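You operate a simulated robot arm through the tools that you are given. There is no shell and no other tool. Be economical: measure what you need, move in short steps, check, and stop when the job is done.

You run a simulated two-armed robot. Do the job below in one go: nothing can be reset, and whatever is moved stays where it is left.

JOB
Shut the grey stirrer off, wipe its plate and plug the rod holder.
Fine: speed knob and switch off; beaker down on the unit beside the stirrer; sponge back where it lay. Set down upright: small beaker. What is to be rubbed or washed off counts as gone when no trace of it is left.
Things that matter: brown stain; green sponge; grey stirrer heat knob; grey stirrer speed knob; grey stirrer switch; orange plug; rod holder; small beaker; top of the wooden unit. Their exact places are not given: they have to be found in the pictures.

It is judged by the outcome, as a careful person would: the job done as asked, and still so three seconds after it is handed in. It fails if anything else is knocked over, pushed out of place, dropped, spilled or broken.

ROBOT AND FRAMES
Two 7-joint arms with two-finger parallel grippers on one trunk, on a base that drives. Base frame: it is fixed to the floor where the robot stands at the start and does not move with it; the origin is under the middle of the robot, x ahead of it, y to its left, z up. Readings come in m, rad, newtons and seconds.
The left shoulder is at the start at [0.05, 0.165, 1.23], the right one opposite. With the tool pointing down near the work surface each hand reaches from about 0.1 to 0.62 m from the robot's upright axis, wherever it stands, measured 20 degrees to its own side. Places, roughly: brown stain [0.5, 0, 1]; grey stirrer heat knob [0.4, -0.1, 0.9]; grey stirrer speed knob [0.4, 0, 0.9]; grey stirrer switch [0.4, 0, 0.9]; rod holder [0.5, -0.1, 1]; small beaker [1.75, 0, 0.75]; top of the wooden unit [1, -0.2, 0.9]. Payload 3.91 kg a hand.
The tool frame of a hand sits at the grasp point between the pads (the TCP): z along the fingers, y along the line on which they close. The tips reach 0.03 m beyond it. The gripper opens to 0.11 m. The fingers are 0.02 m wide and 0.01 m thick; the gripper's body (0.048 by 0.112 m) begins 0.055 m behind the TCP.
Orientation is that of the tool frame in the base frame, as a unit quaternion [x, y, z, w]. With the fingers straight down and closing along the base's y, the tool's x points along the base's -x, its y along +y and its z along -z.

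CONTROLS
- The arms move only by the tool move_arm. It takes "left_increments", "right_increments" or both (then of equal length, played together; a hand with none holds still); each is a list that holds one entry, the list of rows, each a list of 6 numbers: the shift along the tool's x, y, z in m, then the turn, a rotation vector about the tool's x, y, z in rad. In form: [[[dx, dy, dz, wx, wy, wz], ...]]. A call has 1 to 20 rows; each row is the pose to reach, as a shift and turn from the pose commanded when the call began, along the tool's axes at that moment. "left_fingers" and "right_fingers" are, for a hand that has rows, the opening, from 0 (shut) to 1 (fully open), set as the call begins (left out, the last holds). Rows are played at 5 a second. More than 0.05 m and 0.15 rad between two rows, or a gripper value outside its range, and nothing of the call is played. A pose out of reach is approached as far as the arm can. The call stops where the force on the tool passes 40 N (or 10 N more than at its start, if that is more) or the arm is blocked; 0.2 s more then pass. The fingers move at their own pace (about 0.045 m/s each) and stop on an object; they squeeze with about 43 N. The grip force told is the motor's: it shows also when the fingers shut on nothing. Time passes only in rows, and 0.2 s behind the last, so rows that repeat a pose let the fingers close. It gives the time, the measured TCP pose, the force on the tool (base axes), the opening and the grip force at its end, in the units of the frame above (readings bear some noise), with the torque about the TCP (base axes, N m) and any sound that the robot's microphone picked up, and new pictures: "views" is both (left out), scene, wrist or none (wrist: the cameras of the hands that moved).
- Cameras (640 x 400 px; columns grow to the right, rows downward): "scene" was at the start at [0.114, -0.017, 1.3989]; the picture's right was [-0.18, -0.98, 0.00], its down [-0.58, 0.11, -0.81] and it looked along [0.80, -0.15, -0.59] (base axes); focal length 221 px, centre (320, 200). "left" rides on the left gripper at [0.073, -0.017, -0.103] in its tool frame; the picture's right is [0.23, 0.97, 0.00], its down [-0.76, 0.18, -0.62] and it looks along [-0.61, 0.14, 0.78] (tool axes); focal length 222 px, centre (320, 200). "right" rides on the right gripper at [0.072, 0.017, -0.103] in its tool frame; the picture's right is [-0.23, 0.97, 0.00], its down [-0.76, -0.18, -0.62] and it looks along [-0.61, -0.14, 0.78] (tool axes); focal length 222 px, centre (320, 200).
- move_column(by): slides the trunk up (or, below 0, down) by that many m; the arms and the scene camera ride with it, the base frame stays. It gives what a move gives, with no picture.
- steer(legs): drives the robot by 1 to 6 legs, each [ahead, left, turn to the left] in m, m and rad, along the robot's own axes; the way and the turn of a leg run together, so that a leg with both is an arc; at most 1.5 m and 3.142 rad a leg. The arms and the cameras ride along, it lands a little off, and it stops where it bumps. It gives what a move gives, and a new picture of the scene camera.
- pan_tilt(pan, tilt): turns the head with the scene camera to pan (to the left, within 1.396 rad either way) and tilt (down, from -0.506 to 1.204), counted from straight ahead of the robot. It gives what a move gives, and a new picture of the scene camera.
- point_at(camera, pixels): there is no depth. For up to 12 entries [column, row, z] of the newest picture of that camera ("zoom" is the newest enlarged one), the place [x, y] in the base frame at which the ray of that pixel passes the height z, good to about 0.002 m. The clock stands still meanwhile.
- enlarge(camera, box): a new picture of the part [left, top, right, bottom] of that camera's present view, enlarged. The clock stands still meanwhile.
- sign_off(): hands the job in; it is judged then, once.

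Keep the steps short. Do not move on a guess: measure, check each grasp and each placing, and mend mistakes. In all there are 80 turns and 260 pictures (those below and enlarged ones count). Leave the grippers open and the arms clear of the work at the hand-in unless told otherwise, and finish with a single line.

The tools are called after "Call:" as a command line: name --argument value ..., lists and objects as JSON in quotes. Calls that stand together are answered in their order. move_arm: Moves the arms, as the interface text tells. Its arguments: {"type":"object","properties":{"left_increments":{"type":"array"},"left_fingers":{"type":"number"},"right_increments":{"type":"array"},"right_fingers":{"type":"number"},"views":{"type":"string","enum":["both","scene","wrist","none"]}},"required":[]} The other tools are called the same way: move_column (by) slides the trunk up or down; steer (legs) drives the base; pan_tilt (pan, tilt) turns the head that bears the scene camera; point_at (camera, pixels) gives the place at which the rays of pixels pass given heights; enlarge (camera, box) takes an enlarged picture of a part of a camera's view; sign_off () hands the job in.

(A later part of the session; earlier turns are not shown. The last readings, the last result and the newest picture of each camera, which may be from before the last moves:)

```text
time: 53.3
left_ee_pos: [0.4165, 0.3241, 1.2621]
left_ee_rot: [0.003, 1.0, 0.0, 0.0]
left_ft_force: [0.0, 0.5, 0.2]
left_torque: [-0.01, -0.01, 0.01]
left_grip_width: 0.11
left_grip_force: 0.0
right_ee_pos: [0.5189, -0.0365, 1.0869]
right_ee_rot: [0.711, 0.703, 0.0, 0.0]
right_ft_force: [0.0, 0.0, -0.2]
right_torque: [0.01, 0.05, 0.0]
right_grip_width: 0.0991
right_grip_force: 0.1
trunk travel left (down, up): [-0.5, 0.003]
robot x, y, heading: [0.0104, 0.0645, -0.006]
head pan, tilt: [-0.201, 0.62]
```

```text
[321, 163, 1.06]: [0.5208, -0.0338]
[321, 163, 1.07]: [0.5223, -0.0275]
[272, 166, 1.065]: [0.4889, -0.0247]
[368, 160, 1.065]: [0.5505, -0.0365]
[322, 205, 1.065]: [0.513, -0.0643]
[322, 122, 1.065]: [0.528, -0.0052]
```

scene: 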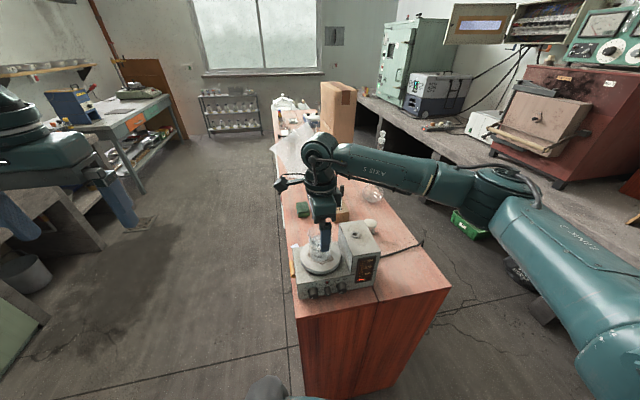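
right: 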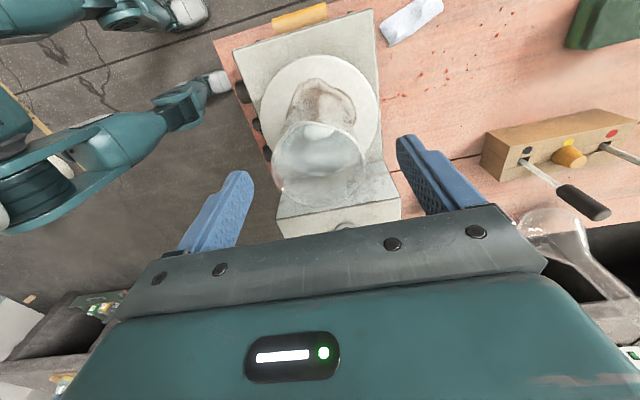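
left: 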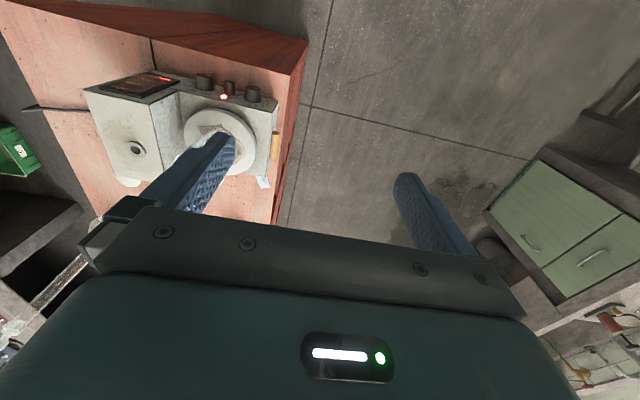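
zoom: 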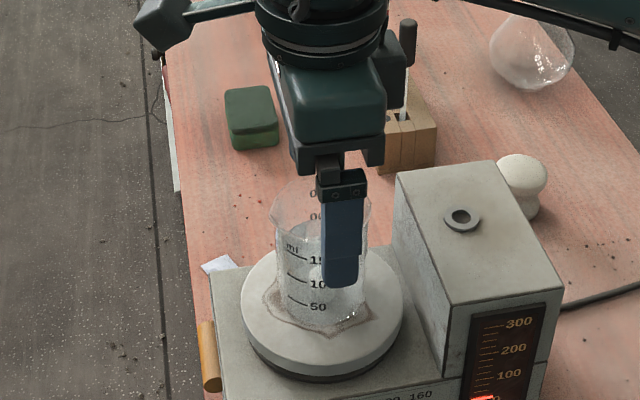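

It's centred within 2 mm. I'll descend to z≈1.035 and close.

Call:
move_arm --right_increments '[[[0.002, 0, 0.025, 0, 0, 0], [0.002, 0, 0.05, 0, 0, 0]]]' --views "none"

Call:
move_arm --right_increments '[[[0, 0, 0, 0, 0, 0], [0, 0, 0, 0, 0, 0], [0, 0, 0, 0, 0, 0], [0, 0, 0, 0, 0, 0]]]' --right_fingers 0.35 --views "wrist"

Call:
enlarge --camera "scene" --box '[240, 180, 400, 280]'

```text
time: 53.9
left_ee_pos: [0.4166, 0.323, 1.2618]
left_ee_rot: [0.003, 1.0, 0.0, 0.0]
left_ft_force: [0.7, 0.0, -0.9]
left_torque: [0.03, 0.02, 0.01]
left_grip_width: 0.1101
left_grip_force: 0.0
right_ee_pos: [0.5184, -0.034, 1.0368]
right_ee_rot: [0.711, 0.703, 0.0, 0.0]
right_ft_force: [0.7, -0.1, -0.5]
right_torque: [0.01, 0.0, -0.03]
right_grip_width: 0.0989
right_grip_force: 0.0
trunk travel left (down, up): [-0.5, 0.003]
robot x, y, heading: [0.0115, 0.0639, -0.008]
head pan, tilt: [-0.201, 0.62]
```

```text
time: 54.9
left_ee_pos: [0.4162, 0.324, 1.2613]
left_ee_rot: [0.003, 1.0, 0.0, 0.0]
left_ft_force: [-0.1, 0.1, -0.3]
left_torque: [0.0, 0.01, 0.0]
left_grip_width: 0.11
left_grip_force: 0.0
right_ee_pos: [0.5179, -0.0333, 1.0369]
right_ee_rot: [0.712, 0.702, 0.0, 0.0]
right_ft_force: [-1.3, 0.0, 0.0]
right_torque: [0.04, 0.02, 0.01]
right_grip_width: 0.0596
right_grip_force: 43.8
trunk travel left (down, up): [-0.5, 0.003]
robot x, y, heading: [0.0111, 0.0663, -0.009]
head pan, tilt: [-0.201, 0.62]
```

right: 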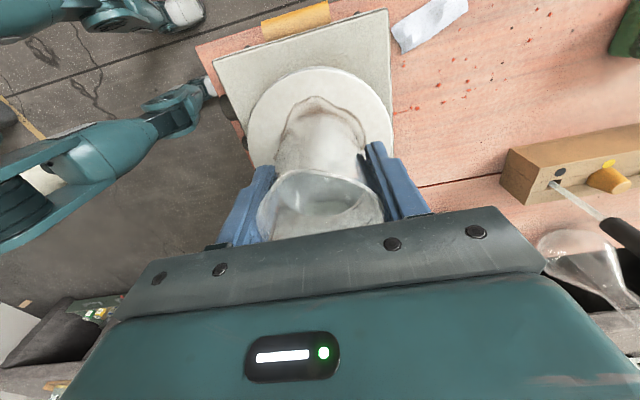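

```text
4.00 times, centred on (320, 230) of scene
```

zoom: 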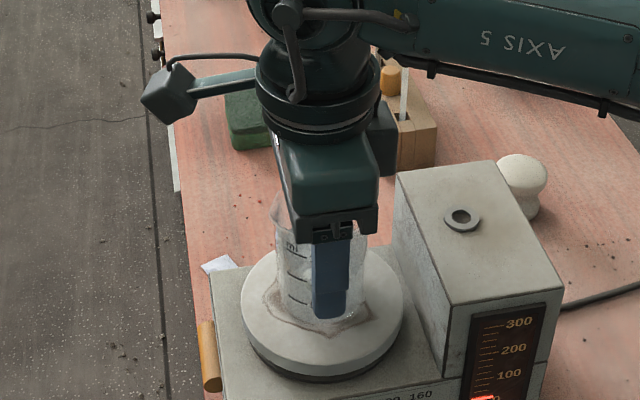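

The beaker is held (59.6 mm, 44 N). I'll lift it straight up 11 cm.

Call:
move_arm --right_increments '[[[0, 0, -0.015, 0, 0, 0], [0, 0, -0.035, 0, 0, 0], [0, 0, -0.06, 0, 0, 0], [0, 0, -0.085, 0, 0, 0], [0, 0, -0.105, 0, 0, 0], [0, 0, -0.11, 0, 0, 0]]]' --views "both"

Call:
enlarge --camera "scene" --box '[240, 180, 400, 280]'

```text
time: 56.3
left_ee_pos: [0.4174, 0.3244, 1.2622]
left_ee_rot: [0.003, 1.0, 0.0, 0.0]
left_ft_force: [0.4, 0.3, -0.2]
left_torque: [0.02, 0.01, 0.0]
left_grip_width: 0.1098
left_grip_force: 0.2
right_ee_pos: [0.5185, -0.0336, 1.1478]
right_ee_rot: [0.711, 0.703, 0.0, 0.0]
right_ft_force: [-0.8, 0.1, -0.6]
right_torque: [0.04, 0.0, 0.05]
right_grip_width: 0.0585
right_grip_force: 43.0
trunk travel left (down, up): [-0.5, 0.003]
robot x, y, heading: [0.0123, 0.0655, -0.008]
head pan, tilt: [-0.201, 0.62]
```

scene: 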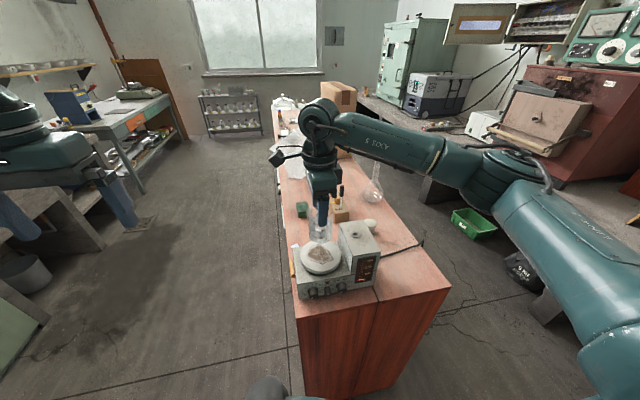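
right: 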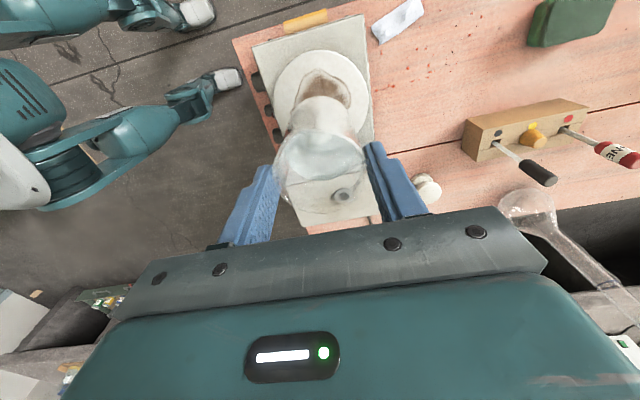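

```text
4.00 times, centred on (320, 230) of scene
```

zoom: 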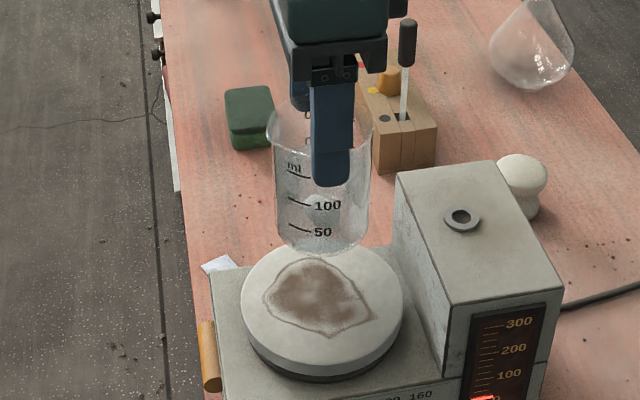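

The beaker is up and the brown stain is fully visible. I'll measure the beaker's bottom height, the stain and the landing place.

Call:
point_at --camera "zoom" --pixels '[[325, 238, 1.07], [325, 238, 1.09], [322, 299, 0.97], [322, 299, 0.98], [243, 298, 0.975], [403, 290, 0.975], [322, 243, 0.975], [322, 356, 0.975], [305, 258, 0.975], [330, 337, 0.975], [262, 300, 0.975], [377, 320, 0.975]]'

```text
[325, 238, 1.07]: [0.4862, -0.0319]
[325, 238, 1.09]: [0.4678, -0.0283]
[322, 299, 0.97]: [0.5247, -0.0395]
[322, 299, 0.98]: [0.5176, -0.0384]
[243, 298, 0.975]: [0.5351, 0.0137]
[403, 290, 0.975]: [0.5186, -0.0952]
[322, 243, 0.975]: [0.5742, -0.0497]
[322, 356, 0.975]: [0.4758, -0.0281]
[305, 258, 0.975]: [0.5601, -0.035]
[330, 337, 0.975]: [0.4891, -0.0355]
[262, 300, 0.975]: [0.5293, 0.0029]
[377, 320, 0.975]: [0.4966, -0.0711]
```

The beaker slid about 4 cm down in the grip during the lift: the fingertips are now at the 135 mL line. I'll lower it slowly toward the plate to re-grip it.

Call:
move_arm --right_increments '[[[0, 0, 0.01, 0, 0, 0], [0, 0, 0.02, 0, 0, 0], [0, 0, 0.03, 0, 0, 0], [0, 0, 0.04, 0, 0, 0], [0, 0, 0.05, 0, 0, 0]]]' --right_fingers 0 --views "wrist"

Call:
enlarge --camera "scene" --box '[240, 180, 400, 280]'

```text
time: 57.5
left_ee_pos: [0.4165, 0.3244, 1.262]
left_ee_rot: [0.003, 1.0, 0.0, 0.0]
left_ft_force: [-0.1, -0.7, 0.8]
left_torque: [0.0, 0.02, -0.04]
left_grip_width: 0.1102
left_grip_force: 0.1
right_ee_pos: [0.5189, -0.0324, 1.0989]
right_ee_rot: [0.712, 0.702, 0.0, 0.0]
right_ft_force: [-0.2, -0.5, -1.9]
right_torque: [-0.01, 0.02, 0.04]
right_grip_width: 0.0584
right_grip_force: 42.8
trunk travel left (down, up): [-0.5, 0.003]
robot x, y, heading: [0.0109, 0.0661, -0.006]
head pan, tilt: [-0.201, 0.62]
```

right: 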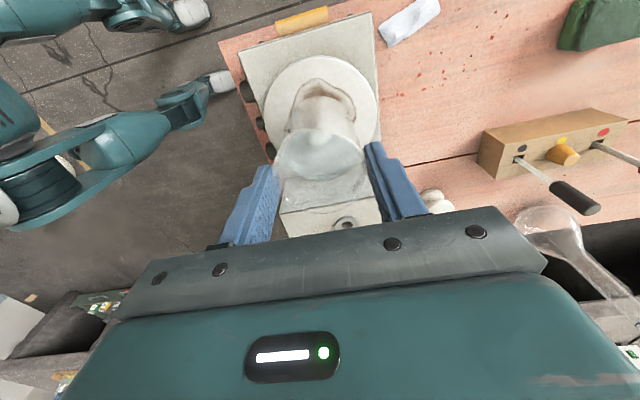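

```text
4.00 times, centred on (320, 230) of scene
```

zoom: 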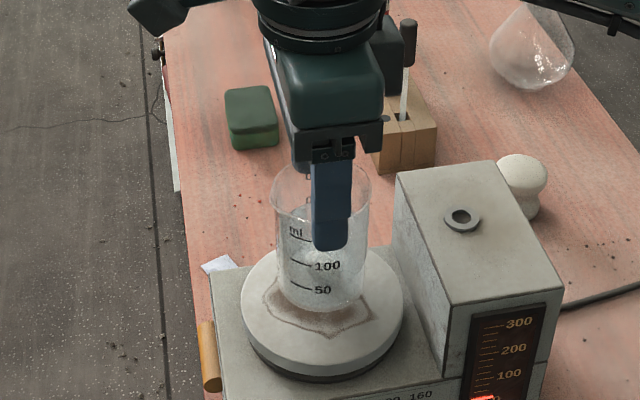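

The beaker no longer slides. I'll set it back down on the plate in small steps and re-grip lower.

Call:
move_arm --right_increments '[[[0, 0, 0.006, 0, 0, 0], [0, 0, 0.012, 0, 0, 0], [0, 0, 0.016, 0, 0, 0], [0, 0, 0.02, 0, 0, 0]]]' --views "none"

Call:
enlarge --camera "scene" --box '[270, 200, 370, 270]'

```text
time: 58.5
left_ee_pos: [0.4151, 0.3245, 1.2629]
left_ee_rot: [0.003, 1.0, 0.0, 0.001]
left_ft_force: [0.1, 0.3, -0.2]
left_torque: [-0.03, 0.02, 0.0]
left_grip_width: 0.1098
left_grip_force: 0.2
right_ee_pos: [0.5179, -0.0342, 1.0819]
right_ee_rot: [0.711, 0.703, 0.003, 0.002]
right_ft_force: [-1.4, -3.8, 24.0]
right_torque: [-0.56, 0.35, -0.03]
right_grip_width: 0.0585
right_grip_force: 43.1
trunk travel left (down, up): [-0.5, 0.003]
robot x, y, heading: [0.0109, 0.0664, -0.008]
head pan, tilt: [-0.201, 0.62]
```

```text
5.71 times, centred on (320, 235) of scene
```

zoom: 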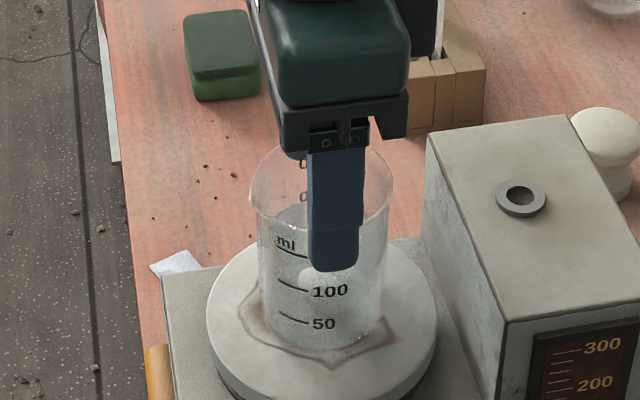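

It's seated on the plate. I'll open, go down to z≈1.03, and grip fully with a longer hold.

Call:
move_arm --right_increments '[[[0, 0, -0.002, 0, 0, 0], [0, 0, -0.002, 0, 0, 0], [0, 0, -0.002, 0, 0, 0], [0, 0, 0.02, 0, 0, 0], [0, 0, 0.04, 0, 0, 0], [0, 0, 0.05, 0, 0, 0]]]' --right_fingers 0.8 --views "none"

Call:
move_arm --right_increments '[[[0, 0, 0, 0, 0, 0], [0, 0, 0, 0, 0, 0], [0, 0, 0, 0, 0, 0], [0, 0, 0, 0, 0, 0], [0, 0, 0, 0, 0, 0], [0, 0, 0, 0, 0, 0], [0, 0, -0.003, 0, 0, 0], [0, 0, -0.007, 0, 0, 0], [0, 0, -0.012, 0, 0, 0], [0, 0, -0.018, 0, 0, 0], [0, 0, -0.024, 0, 0, 0], [0, 0, -0.03, 0, 0, 0]]]' --right_fingers 0 --views "wrist"

Call:
enlarge --camera "scene" --box '[270, 200, 370, 270]'

```text
time: 59.9
left_ee_pos: [0.4168, 0.3246, 1.2624]
left_ee_rot: [0.002, 1.0, -0.001, 0.0]
left_ft_force: [0.3, 0.1, -1.0]
left_torque: [-0.02, 0.01, 0.0]
left_grip_width: 0.1101
left_grip_force: 0.0
right_ee_pos: [0.5187, -0.0342, 1.027]
right_ee_rot: [0.712, 0.703, -0.001, -0.001]
right_ft_force: [-0.1, -0.3, 0.1]
right_torque: [0.0, -0.02, 0.03]
right_grip_width: 0.0879
right_grip_force: 0.1
trunk travel left (down, up): [-0.5, 0.003]
robot x, y, heading: [0.0094, 0.0653, -0.01]
head pan, tilt: [-0.201, 0.62]
```

```text
time: 62.5
left_ee_pos: [0.416, 0.3252, 1.2615]
left_ee_rot: [0.003, 1.0, 0.0, 0.0]
left_ft_force: [-0.3, -1.0, -0.4]
left_torque: [-0.03, -0.02, 0.02]
left_grip_width: 0.11
left_grip_force: 0.0
right_ee_pos: [0.5187, -0.0339, 1.0576]
right_ee_rot: [0.712, 0.702, 0.0, 0.0]
right_ft_force: [0.3, -0.2, -1.6]
right_torque: [-0.01, -0.01, 0.0]
right_grip_width: 0.0582
right_grip_force: 42.8
trunk travel left (down, up): [-0.5, 0.003]
robot x, y, heading: [0.0125, 0.0666, -0.008]
head pan, tilt: [-0.201, 0.62]
```

right: 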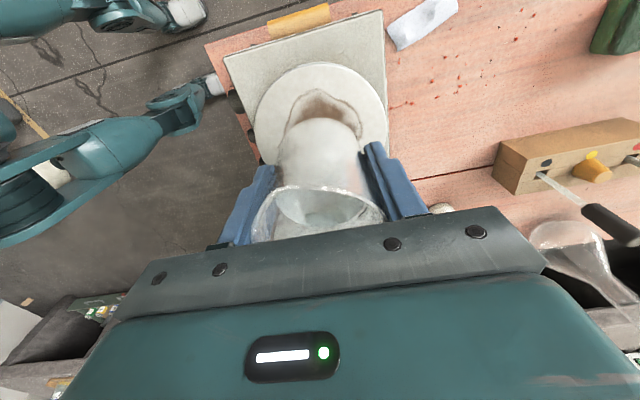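

```text
5.71 times, centred on (320, 235) of scene
```

zoom: 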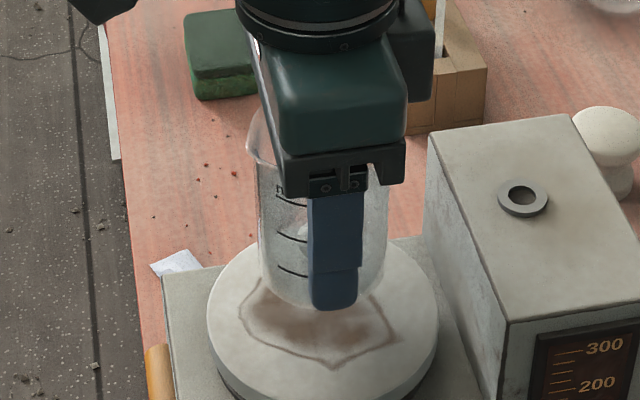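

This time it holds with no slip. I'll lift it slowly to clear the block and check again.

Call:
move_arm --right_increments '[[[0, 0, -0.008, 0, 0, 0], [0, 0, -0.02, 0, 0, 0], [0, 0, -0.035, 0, 0, 0], [0, 0, -0.05, 0, 0, 0], [0, 0, -0.065, 0, 0, 0], [0, 0, -0.08, 0, 0, 0], [0, 0, -0.09, 0, 0, 0], [0, 0, -0.095, 0, 0, 0]]]' --views "none"

Call:
enlarge --camera "scene" --box '[260, 170, 400, 260]'

```text
time: 64.3
left_ee_pos: [0.4167, 0.3249, 1.2617]
left_ee_rot: [0.002, 1.0, 0.0, 0.001]
left_ft_force: [0.9, 1.3, -0.7]
left_torque: [-0.01, -0.01, -0.02]
left_grip_width: 0.1098
left_grip_force: 0.1
right_ee_pos: [0.5189, -0.0339, 1.1525]
right_ee_rot: [0.711, 0.703, -0.001, 0.0]
right_ft_force: [-0.2, 0.4, -0.7]
right_torque: [0.0, 0.02, -0.03]
right_grip_width: 0.0582
right_grip_force: 42.8
trunk travel left (down, up): [-0.5, 0.003]
robot x, y, heading: [0.0091, 0.0663, -0.006]
head pan, tilt: [-0.201, 0.62]
```

```text
4.44 times, centred on (330, 215) of scene
```

zoom: 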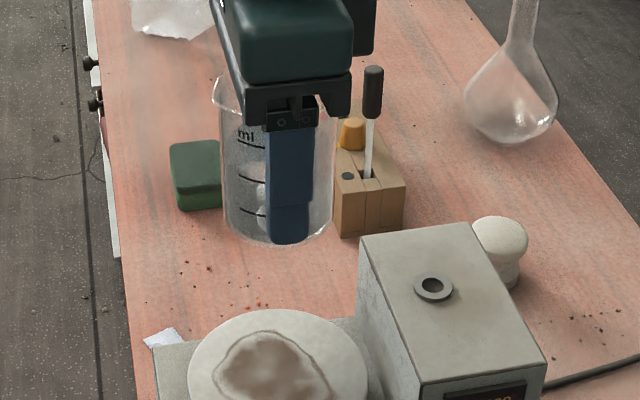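

It's held and well above the block (bottom ≈1.10). I'll carry it to the right and a little nearer, to (0.473, -0.29).

Call:
move_arm --right_increments '[[[-0.012, 0, 0, 0, 0, 0], [-0.035, -0.004, 0, 0, 0, 0], [-0.065, -0.01, 0, 0, 0, 0], [-0.095, -0.016, 0, 0, 0, 0], [-0.125, -0.022, 0, 0, 0, 0], [-0.155, -0.028, 0, 0, 0, 0], [-0.185, -0.034, 0, 0, 0, 0], [-0.215, -0.04, 0, 0, 0, 0], [-0.24, -0.046, 0, 0, 0, 0], [-0.252, -0.046, 0, 0, 0, 0], [-0.256, -0.046, 0, 0, 0, 0]]]' --views "both"

Call:
enlarge --camera "scene" --box '[320, 190, 480, 290]'

```text
time: 66.7
left_ee_pos: [0.4166, 0.3257, 1.2623]
left_ee_rot: [0.002, 1.0, 0.0, 0.0]
left_ft_force: [-0.5, -0.6, 0.4]
left_torque: [0.0, -0.01, 0.0]
left_grip_width: 0.1099
left_grip_force: 0.1
right_ee_pos: [0.4688, -0.2905, 1.1521]
right_ee_rot: [0.711, 0.704, -0.001, 0.0]
right_ft_force: [-0.5, -0.6, -1.6]
right_torque: [-0.02, 0.0, -0.02]
right_grip_width: 0.0583
right_grip_force: 42.7
trunk travel left (down, up): [-0.5, 0.003]
robot x, y, heading: [0.0089, 0.0656, -0.01]
head pan, tilt: [-0.201, 0.62]
```

scene: 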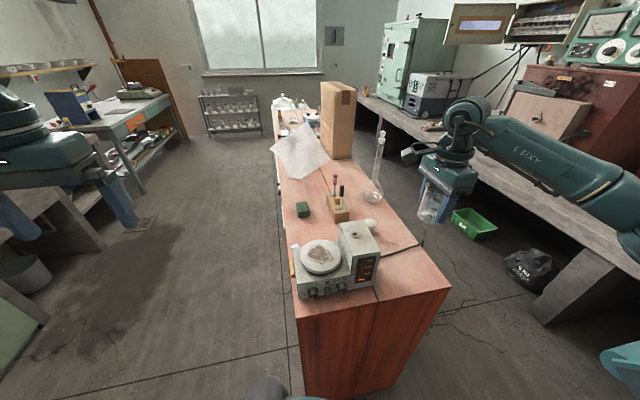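
right: 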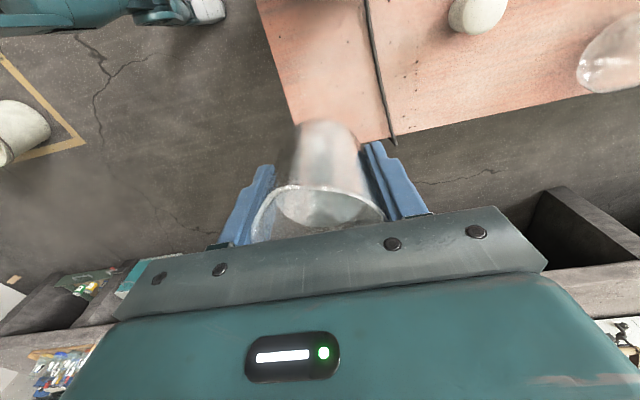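

```text
4.00 times, centred on (400, 240) of scene
```

zoom: 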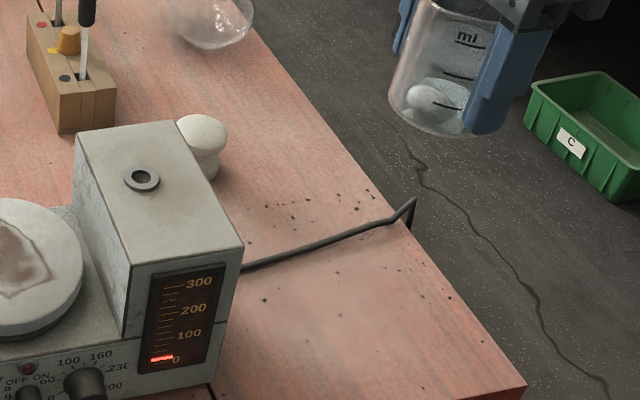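

Check the cable and landing spot at table height before lowering.

Call:
point_at --camera "zoom" --pixels '[[245, 268, 0.885], [320, 243, 0.885], [390, 220, 0.885], [210, 400, 0.88], [240, 330, 0.88], [525, 385, 0.88]]'

Call:
point_at --camera "right" --pixels '[[375, 60, 0.885], [393, 135, 0.885], [300, 140, 0.88], [260, 5, 0.88]]'

```text
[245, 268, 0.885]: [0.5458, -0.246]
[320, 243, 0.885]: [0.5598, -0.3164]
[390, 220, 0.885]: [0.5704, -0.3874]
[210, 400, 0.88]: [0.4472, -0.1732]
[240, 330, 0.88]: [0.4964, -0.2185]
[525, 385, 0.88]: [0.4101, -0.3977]
```

```text
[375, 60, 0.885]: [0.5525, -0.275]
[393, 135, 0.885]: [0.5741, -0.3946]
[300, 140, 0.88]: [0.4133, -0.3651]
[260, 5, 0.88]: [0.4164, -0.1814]
```

The cable is at x≥0.546, clear of the spot. I'll lower the beaker to about 2 cm above the top.

Call:
move_arm --right_increments '[[[0, 0, 0.015, 0, 0, 0], [0, 0, 0.045, 0, 0, 0], [0, 0, 0.08, 0, 0, 0], [0, 0, 0.115, 0, 0, 0], [0, 0, 0.15, 0, 0, 0], [0, 0, 0.18, 0, 0, 0], [0, 0, 0.195, 0, 0, 0], [0, 0, 0.2, 0, 0, 0]]]' --views "none"

Call:
enlarge --camera "scene" --box '[320, 190, 480, 290]'

```text
time: 68.5
left_ee_pos: [0.4156, 0.3251, 1.2624]
left_ee_rot: [0.003, 1.0, 0.001, 0.0]
left_ft_force: [0.3, 0.1, 0.2]
left_torque: [0.0, -0.03, -0.01]
left_grip_width: 0.1098
left_grip_force: 0.0
right_ee_pos: [0.4708, -0.2906, 0.9522]
right_ee_rot: [0.711, 0.703, 0.001, 0.0]
right_ft_force: [-0.5, 0.0, -1.5]
right_torque: [0.01, 0.02, -0.02]
right_grip_width: 0.0583
right_grip_force: 43.3
trunk travel left (down, up): [-0.5, 0.003]
robot x, y, heading: [0.0069, 0.0659, -0.004]
head pan, tilt: [-0.201, 0.62]
```

```text
4.00 times, centred on (400, 240) of scene
```

zoom: 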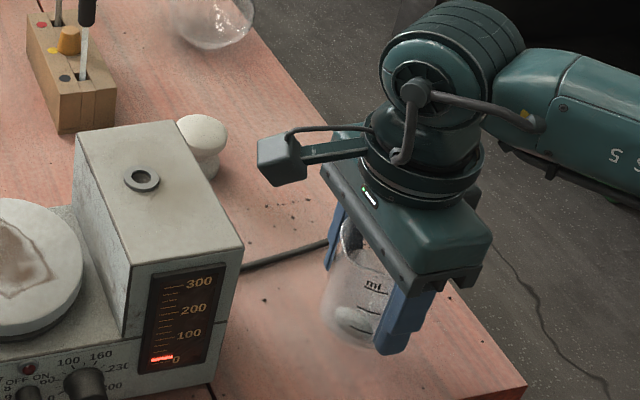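

Now the last bit in small steps until the table takes the load.

Call:
move_arm --right_increments '[[[0, 0, 0.006, 0, 0, 0], [0, 0, 0.012, 0, 0, 0], [0, 0, 0.017, 0, 0, 0], [0, 0, 0.021, 0, 0, 0], [0, 0, 0.024, 0, 0, 0]]]' --views "none"

Call:
enlarge --camera "scene" --box '[360, 200, 460, 290]'

```text
time: 69.7
left_ee_pos: [0.4163, 0.3244, 1.2622]
left_ee_rot: [0.002, 1.0, 0.0, 0.0]
left_ft_force: [-1.2, 1.2, -0.8]
left_torque: [-0.01, -0.02, -0.01]
left_grip_width: 0.1102
left_grip_force: 0.2
right_ee_pos: [0.4687, -0.2896, 0.9291]
right_ee_rot: [0.712, 0.702, 0.0, 0.001]
right_ft_force: [-0.2, 1.1, -0.9]
right_torque: [-0.01, -0.01, -0.01]
right_grip_width: 0.0583
right_grip_force: 42.6
trunk travel left (down, up): [-0.5, 0.003]
robot x, y, heading: [0.0069, 0.0668, -0.007]
head pan, tilt: [-0.201, 0.62]
```

```text
4.44 times, centred on (410, 245) of scene
```

zoom: 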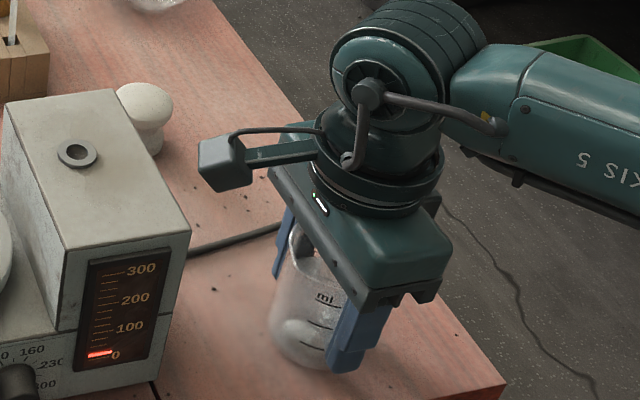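

No contact yet. I'll go on in 3 mm steps.

Call:
move_arm --right_increments '[[[0, 0, 0.003, 0, 0, 0], [0, 0, 0.005, 0, 0, 0], [0, 0, 0.007, 0, 0, 0]]]' --views "none"

```text
time: 70.5
left_ee_pos: [0.4163, 0.3245, 1.2614]
left_ee_rot: [0.002, 1.0, -0.001, 0.001]
left_ft_force: [0.6, -0.5, -0.4]
left_torque: [0.0, -0.01, 0.02]
left_grip_width: 0.1098
left_grip_force: 0.0
right_ee_pos: [0.4687, -0.289, 0.9241]
right_ee_rot: [0.712, 0.703, 0.001, 0.0]
right_ft_force: [-1.8, -0.5, 8.5]
right_torque: [-0.03, 0.12, 0.03]
right_grip_width: 0.0581
right_grip_force: 42.8
trunk travel left (down, up): [-0.5, 0.003]
robot x, y, heading: [0.0067, 0.0691, -0.006]
head pan, tilt: [-0.201, 0.62]
```

The table carries it (8.5 N). I'll open to 80 mm and rise straight up.

Call:
move_arm --right_increments '[[[0, 0, -0.001, 0, 0, 0], [0, 0, -0.001, 0, 0, 0], [0, 0, -0.001, 0, 0, 0], [0, 0, -0.03, 0, 0, 0], [0, 0, -0.08, 0, 0, 0], [0, 0, -0.13, 0, 0, 0], [0, 0, -0.18, 0, 0, 0], [0, 0, -0.23, 0, 0, 0], [0, 0, -0.28, 0, 0, 0], [0, 0, -0.33, 0, 0, 0]]]' --right_fingers 0.75 --views "both"

Call:
enlarge --camera "scene" --box '[280, 190, 440, 290]'

```text
time: 72.7
left_ee_pos: [0.4155, 0.3246, 1.2621]
left_ee_rot: [0.003, 1.0, -0.001, 0.001]
left_ft_force: [-0.5, -0.6, 0.4]
left_torque: [-0.02, -0.02, -0.02]
left_grip_width: 0.11
left_grip_force: 0.2
right_ee_pos: [0.4692, -0.29, 1.2523]
right_ee_rot: [0.711, 0.703, -0.001, -0.001]
right_ft_force: [0.2, 0.7, 0.1]
right_torque: [-0.03, 0.01, 0.0]
right_grip_width: 0.0825
right_grip_force: 0.2
trunk travel left (down, up): [-0.5, 0.003]
robot x, y, heading: [0.0083, 0.0638, -0.006]
head pan, tilt: [-0.201, 0.62]
```

scene: 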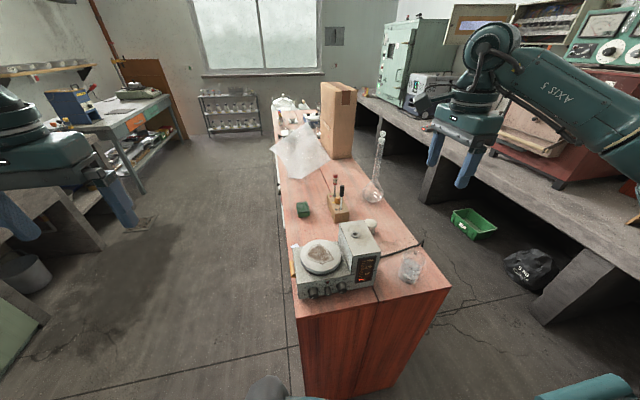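
right: 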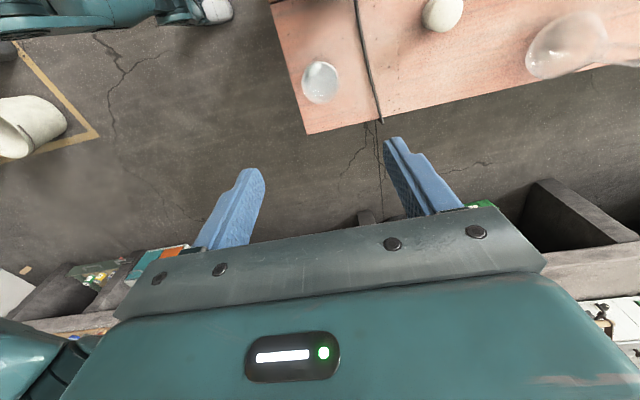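

```text
4.00 times, centred on (360, 240) of scene
```

zoom: 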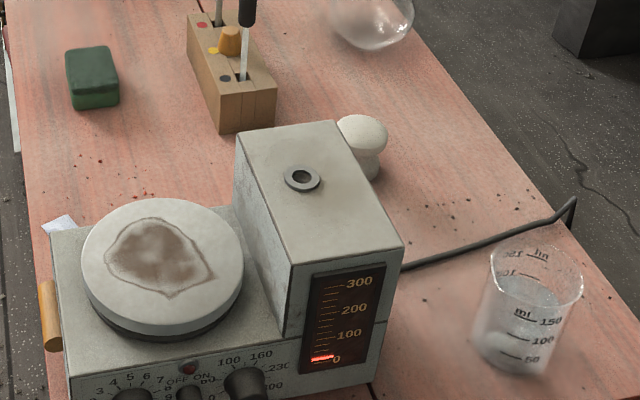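

The beaker stands upright beside the stirrer. The sponge and plug are out of reach from the front, so I'll go to the unit's left side. First I check the floor corridor width.

Call:
point_at --camera "scene" --pixels '[[150, 205, 0.0], [110, 240, 0.0], [30, 290, 0.0], [50, 330, 0.0], [283, 230, 0.0], [145, 222, 0.0]]'

Call:
pan_tilt --pan 0.9 --tilt 0.75

```text
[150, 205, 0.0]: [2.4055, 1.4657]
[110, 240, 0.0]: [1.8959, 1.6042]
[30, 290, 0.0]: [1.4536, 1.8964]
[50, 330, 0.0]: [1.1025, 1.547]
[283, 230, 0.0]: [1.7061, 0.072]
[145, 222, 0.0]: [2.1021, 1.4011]
```

```text
time: 74.0
left_ee_pos: [0.4173, 0.3248, 1.2629]
left_ee_rot: [0.002, 1.0, 0.0, 0.0]
left_ft_force: [-0.9, 0.6, 0.9]
left_torque: [0.02, -0.01, -0.03]
left_grip_width: 0.1101
left_grip_force: 0.1
right_ee_pos: [0.4704, -0.2903, 1.2513]
right_ee_rot: [0.712, 0.703, 0.001, 0.0]
right_ft_force: [-0.4, 0.3, 0.5]
right_torque: [0.01, 0.01, -0.04]
right_grip_width: 0.0825
right_grip_force: 0.0
trunk travel left (down, up): [-0.5, 0.003]
robot x, y, heading: [0.0115, 0.0658, -0.004]
head pan, tilt: [0.901, 0.75]
```

scene: 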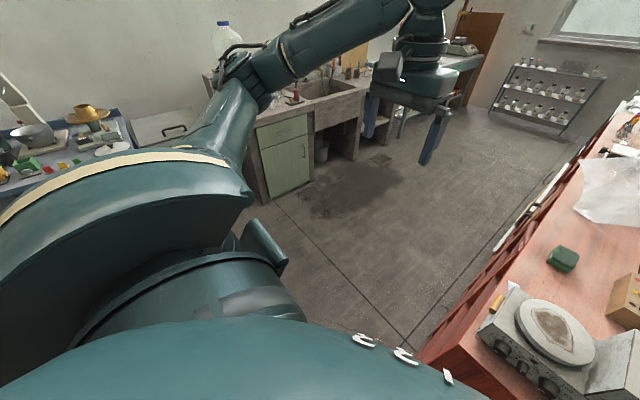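

The corridor is clear to y≈1.4. I'll back up, shift left, turn right to face the unit's side, then sidestep along it.

Call:
steer --legs '[[-0.2, 0, 0], [0, 0.43, 0], [0, 0, -1.565]]'

Call:
pan_tilt --pan 0.2 --tilt 0.75

```text
time: 83.3
left_ee_pos: [0.0718, 0.0934, 1.2613]
left_ee_rot: [0.707, 0.707, 0.0, 0.001]
left_ft_force: [0.2, -0.6, 0.2]
left_torque: [-0.01, -0.02, 0.02]
left_grip_width: 0.1097
left_grip_force: 0.0
right_ee_pos: [-0.5403, 0.036, 1.2513]
right_ee_rot: [1.0, -0.005, 0.0, 0.0]
right_ft_force: [0.2, -0.1, -0.1]
right_torque: [0.02, 0.01, 0.0]
right_grip_width: 0.0829
right_grip_force: 0.0
trunk travel left (down, up): [-0.5, 0.003]
robot x, y, heading: [-0.1859, 0.4967, -1.567]
head pan, tilt: [0.901, 0.75]
```

scene: 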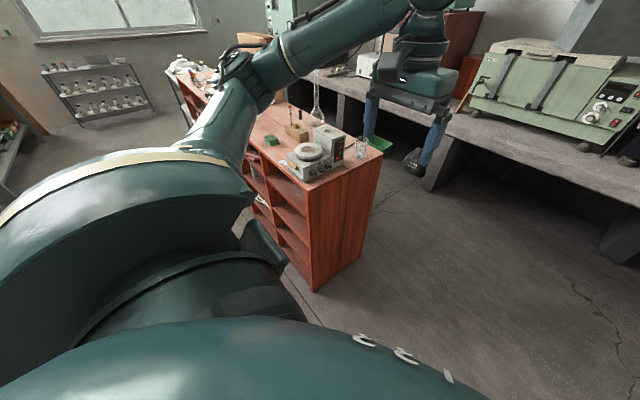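

```text
time: 84.4
left_ee_pos: [0.0728, 0.0931, 1.2618]
left_ee_rot: [0.707, 0.707, 0.0, 0.0]
left_ft_force: [0.3, -0.2, 0.4]
left_torque: [-0.02, 0.02, -0.01]
left_grip_width: 0.1101
left_grip_force: 0.0
right_ee_pos: [-0.5399, 0.0359, 1.2518]
right_ee_rot: [1.0, -0.004, 0.0, 0.0]
right_ft_force: [-0.8, 0.6, 0.2]
right_torque: [-0.03, -0.01, -0.04]
right_grip_width: 0.0822
right_grip_force: 0.0
trunk travel left (down, up): [-0.5, 0.003]
robot x, y, heading: [-0.1853, 0.4961, -1.575]
head pan, tilt: [0.201, 0.75]
```

scene: 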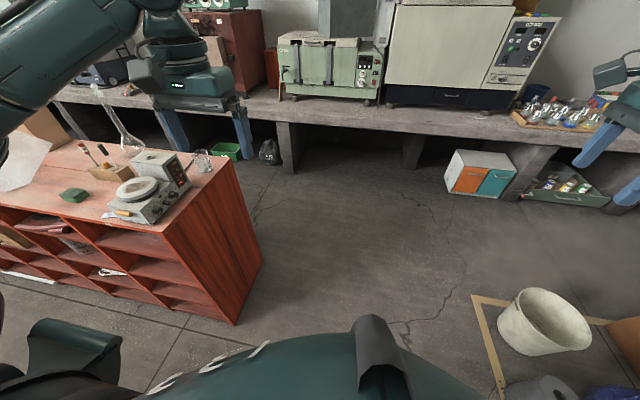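

Good clearance. I'll use the left arm from here (away from flask and sheet). Sidestep 0.85 m along the unit.

Call:
steer --legs '[[0, 0.85, 0]]'

Call:
pan_tilt --pan 0.1 --tilt 0.9

Call:
enlarge --camera "scene" --box '[220, 130, 460, 280]'

Call:
enlarge --camera "left" --box '[200, 60, 440, 210]'

```text
time: 92.3
left_ee_pos: [0.9302, 0.0934, 1.2616]
left_ee_rot: [0.706, 0.708, 0.0, 0.0]
left_ft_force: [-0.6, 0.4, -0.1]
left_torque: [0.03, -0.01, 0.0]
left_grip_width: 0.11
left_grip_force: 0.0
right_ee_pos: [0.3173, 0.0343, 1.2519]
right_ee_rot: [1.0, -0.001, -0.001, 0.0]
right_ft_force: [0.1, -0.6, 0.5]
right_torque: [-0.02, 0.01, -0.02]
right_grip_width: 0.0826
right_grip_force: 0.0
trunk travel left (down, up): [-0.5, 0.003]
robot x, y, heading: [0.6707, 0.5008, -1.566]
head pan, tilt: [0.201, 0.75]
```

scene: 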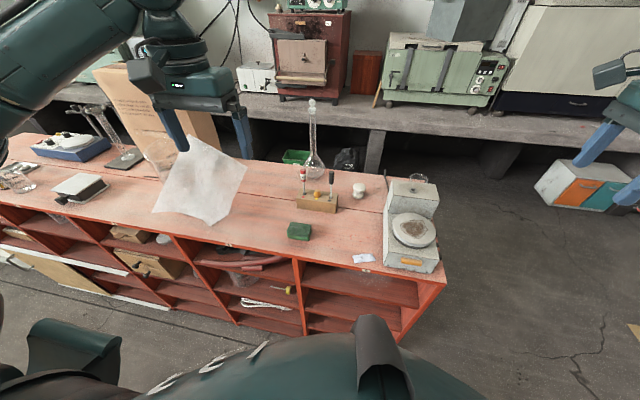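

```text
time: 93.0
left_ee_pos: [0.9305, 0.0934, 1.2628]
left_ee_rot: [0.705, 0.709, 0.0, 0.0]
left_ft_force: [0.5, 0.5, 0.5]
left_torque: [-0.01, -0.04, 0.02]
left_grip_width: 0.1099
left_grip_force: 0.1
right_ee_pos: [0.3184, 0.035, 1.2517]
right_ee_rot: [1.0, -0.002, 0.0, 0.0]
right_ft_force: [0.0, -0.1, 1.4]
right_torque: [0.01, 0.0, 0.01]
right_grip_width: 0.0823
right_grip_force: 0.1
trunk travel left (down, up): [-0.5, 0.003]
robot x, y, heading: [0.6701, 0.4976, -1.57]
head pan, tilt: [0.099, 0.901]
```

scene: 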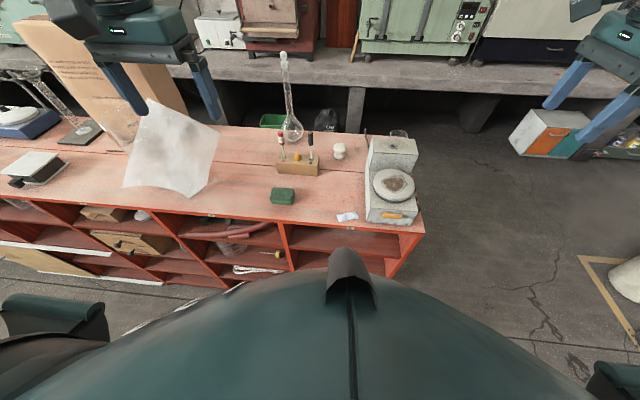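

```text
2.67 times, centred on (340, 205) of scene
```

zoom: 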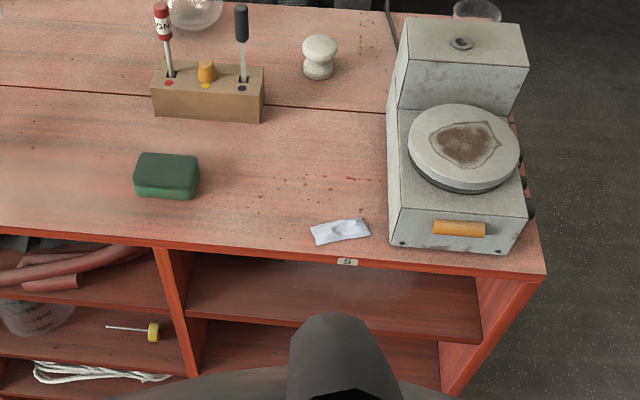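

```text
2.67 times, centred on (320, 135) of left
```

zoom: 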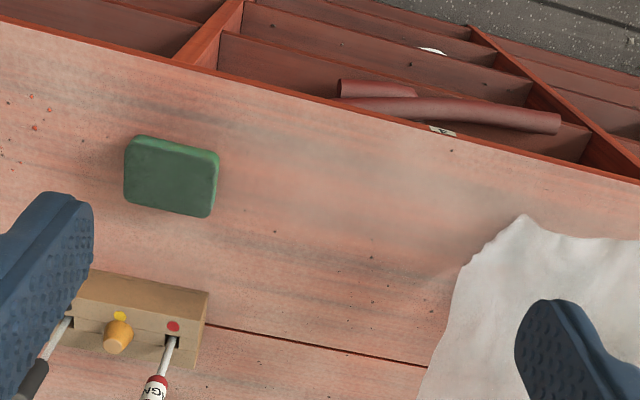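

Clear top view from the left wrist. I'll measure the sponge corners and plug, with the scene zoom for heights.

Call:
point_at --camera "zoom" --pixels '[[130, 140, 0.91], [218, 153, 0.91], [125, 203, 0.91], [207, 216, 0.91], [171, 176, 0.91], [171, 176, 0.9], [118, 336, 0.95], [118, 336, 0.96], [120, 316, 0.93]]'

Call:
point_at --camera "scene" --pixels '[[283, 192, 0.9], [283, 192, 0.91], [283, 192, 0.92], [283, 203, 0.88], [270.5, 195, 0.9], [295, 193, 0.9], [297.5, 153, 0.94], [297.5, 153, 0.96], [297, 159, 0.93]]'

Call:
enlarge --camera "scene" --box '[256, 130, 352, 190]'

```text
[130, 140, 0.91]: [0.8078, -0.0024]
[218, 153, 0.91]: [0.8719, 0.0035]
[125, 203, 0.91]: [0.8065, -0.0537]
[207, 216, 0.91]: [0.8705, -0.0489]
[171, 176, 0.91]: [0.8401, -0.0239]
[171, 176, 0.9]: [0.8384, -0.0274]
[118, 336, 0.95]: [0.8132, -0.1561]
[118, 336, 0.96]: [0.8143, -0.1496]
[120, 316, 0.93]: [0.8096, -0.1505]
```

```text
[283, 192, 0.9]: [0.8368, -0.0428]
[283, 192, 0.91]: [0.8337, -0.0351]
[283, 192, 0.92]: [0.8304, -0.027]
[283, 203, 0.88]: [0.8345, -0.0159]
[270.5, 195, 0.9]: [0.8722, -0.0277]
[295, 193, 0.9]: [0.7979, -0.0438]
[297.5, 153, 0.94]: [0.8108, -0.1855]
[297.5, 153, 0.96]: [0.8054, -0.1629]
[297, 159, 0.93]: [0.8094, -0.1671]
```

```text
6.67 times, centred on (304, 160) of scene
```

zoom: 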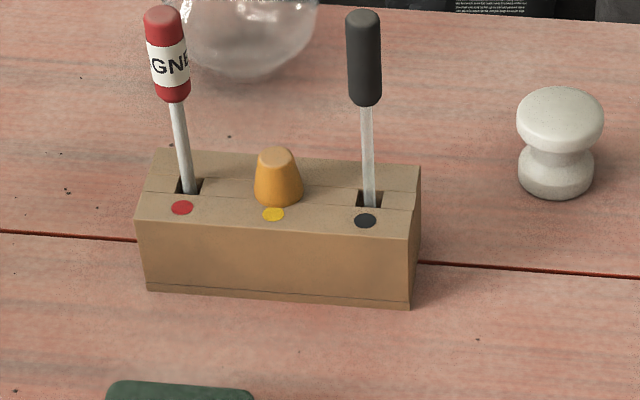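

Sponge is 64×52 mm, centred (0.838, -0.025), with its top ≈0.912. I'll move the left hand above it at z≈1.06 and look.

Call:
move_arm --left_increments '[[[-0.03, -0.025, 0, 0, 0, 0], [-0.06, -0.05, 0, 0, 0, 0], [-0.09, -0.075, 0.02, 0, 0, 0], [-0.118, -0.0925, 0.05, 0, 0, 0], [-0.118, -0.0925, 0.1, 0, 0, 0], [-0.118, -0.0925, 0.15, 0, 0, 0], [-0.118, -0.0925, 0.2, 0, 0, 0]]]' --left_fingers 1 --views "both"

Call:
enlarge --camera "left" --box '[200, 60, 440, 210]'

```text
time: 94.6
left_ee_pos: [0.8404, -0.0241, 1.0608]
left_ee_rot: [0.705, 0.709, -0.001, 0.0]
left_ft_force: [0.1, -0.1, -0.1]
left_torque: [0.01, 0.0, -0.02]
left_grip_width: 0.1102
left_grip_force: 0.1
right_ee_pos: [0.3185, 0.0352, 1.2522]
right_ee_rot: [1.0, -0.002, 0.001, 0.0]
right_ft_force: [0.2, 0.7, -0.4]
right_torque: [-0.01, -0.01, 0.03]
right_grip_width: 0.0824
right_grip_force: 0.2
trunk travel left (down, up): [-0.5, 0.003]
robot x, y, heading: [0.6678, 0.4971, -1.566]
head pan, tilt: [0.099, 0.901]
```

scene: 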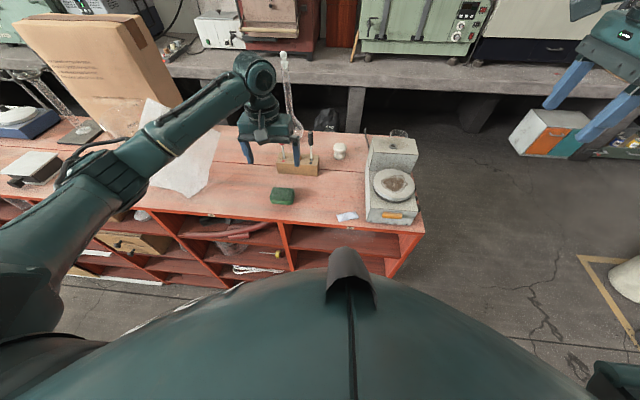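
left: 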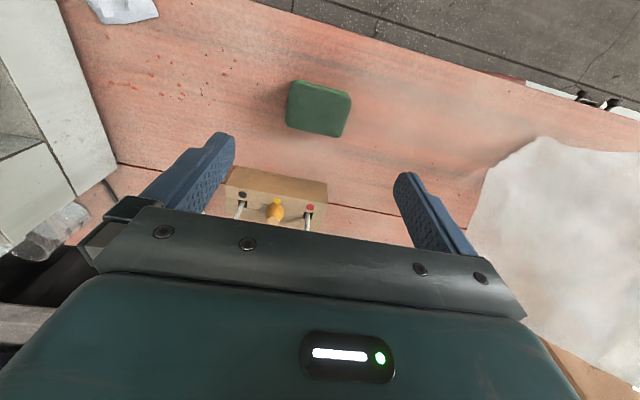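

```text
2.67 times, centred on (320, 135) of left
```

zoom: 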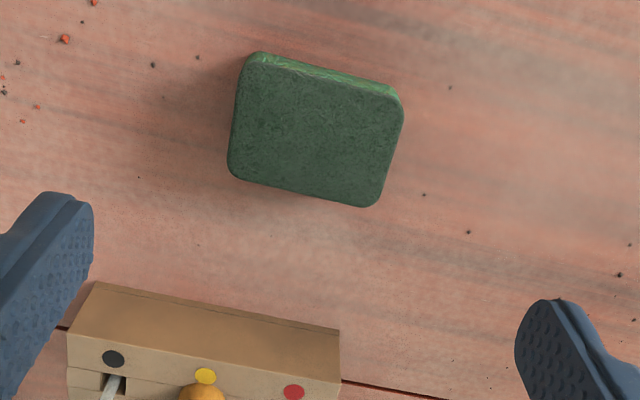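

Refine the sponge's place from this nearer view.

Call:
point_at --camera "zoom" --pixels '[[316, 132, 0.91], [316, 132, 0.915], [240, 70, 0.91], [402, 100, 0.91], [230, 172, 0.91], [375, 205, 0.91], [255, 53, 0.882], [395, 86, 0.882]]'

```text
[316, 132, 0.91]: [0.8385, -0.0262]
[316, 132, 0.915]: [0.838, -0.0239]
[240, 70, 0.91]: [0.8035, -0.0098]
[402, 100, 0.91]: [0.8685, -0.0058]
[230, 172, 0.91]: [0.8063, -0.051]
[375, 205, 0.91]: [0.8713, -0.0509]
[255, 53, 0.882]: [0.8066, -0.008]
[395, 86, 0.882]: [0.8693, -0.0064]
```

Sponge centre is (0.8375, -0.0285). I'll descend to TCP z≈0.922 and close gently.

Call:
move_arm --left_increments '[[[-0.004, -0.003, 0.04, 0, 0, 0], [-0.0045, -0.003, 0.08, 0, 0, 0], [-0.0045, -0.003, 0.115, 0, 0, 0], [-0.0045, -0.003, 0.139, 0, 0, 0]]]' --views "none"

Call:
move_arm --left_increments '[[[0, 0, 0, 0, 0, 0], [0, 0, 0, 0, 0, 0], [0, 0, 0, 0, 0, 0], [0, 0, 0, 0, 0, 0], [0, 0, 0, 0, 0, 0]]]' --left_fingers 0.4 --views "wrist"

Call:
enlarge --camera "scene" --box '[230, 130, 350, 220]'

```text
time: 95.6
left_ee_pos: [0.8355, -0.0288, 0.9224]
left_ee_rot: [0.706, 0.709, 0.001, 0.0]
left_ft_force: [-0.6, 0.6, -0.3]
left_torque: [-0.01, 0.03, -0.01]
left_grip_width: 0.11
left_grip_force: 0.0
right_ee_pos: [0.3175, 0.0352, 1.2512]
right_ee_rot: [1.0, -0.002, 0.001, 0.0]
right_ft_force: [-0.3, 0.5, 0.2]
right_torque: [-0.01, 0.0, -0.02]
right_grip_width: 0.0824
right_grip_force: 0.0
trunk travel left (down, up): [-0.5, 0.003]
robot x, y, heading: [0.6677, 0.501, -1.573]
head pan, tilt: [0.099, 0.901]
```

```text
time: 96.8
left_ee_pos: [0.8357, -0.0289, 0.9242]
left_ee_rot: [0.706, 0.709, 0.0, -0.001]
left_ft_force: [-0.3, -0.7, -0.3]
left_torque: [-0.01, 0.01, 0.02]
left_grip_width: 0.0642
left_grip_force: 43.3
right_ee_pos: [0.3177, 0.0352, 1.2521]
right_ee_rot: [1.0, -0.001, 0.0, 0.0]
right_ft_force: [-0.1, 0.5, 0.8]
right_torque: [0.05, -0.01, -0.02]
right_grip_width: 0.0824
right_grip_force: 0.1
trunk travel left (down, up): [-0.5, 0.003]
robot x, y, heading: [0.668, 0.5003, -1.567]
head pan, tilt: [0.099, 0.901]
```

left: 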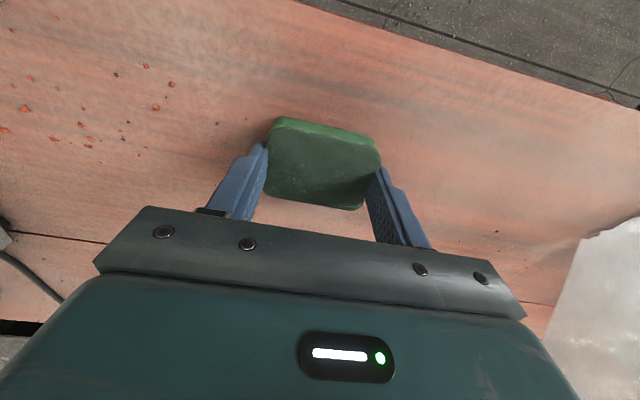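

```text
4.44 times, centred on (290, 175) of scene
```

zoom: 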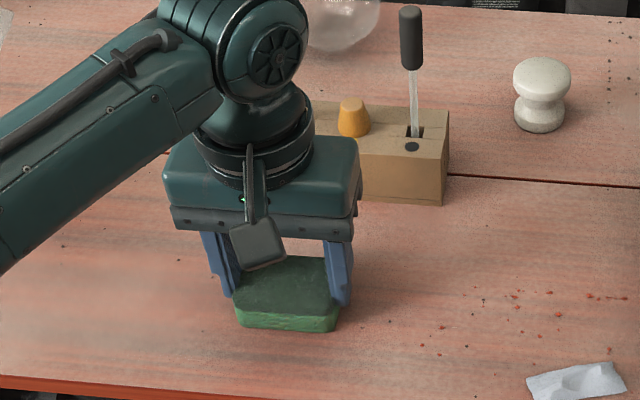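

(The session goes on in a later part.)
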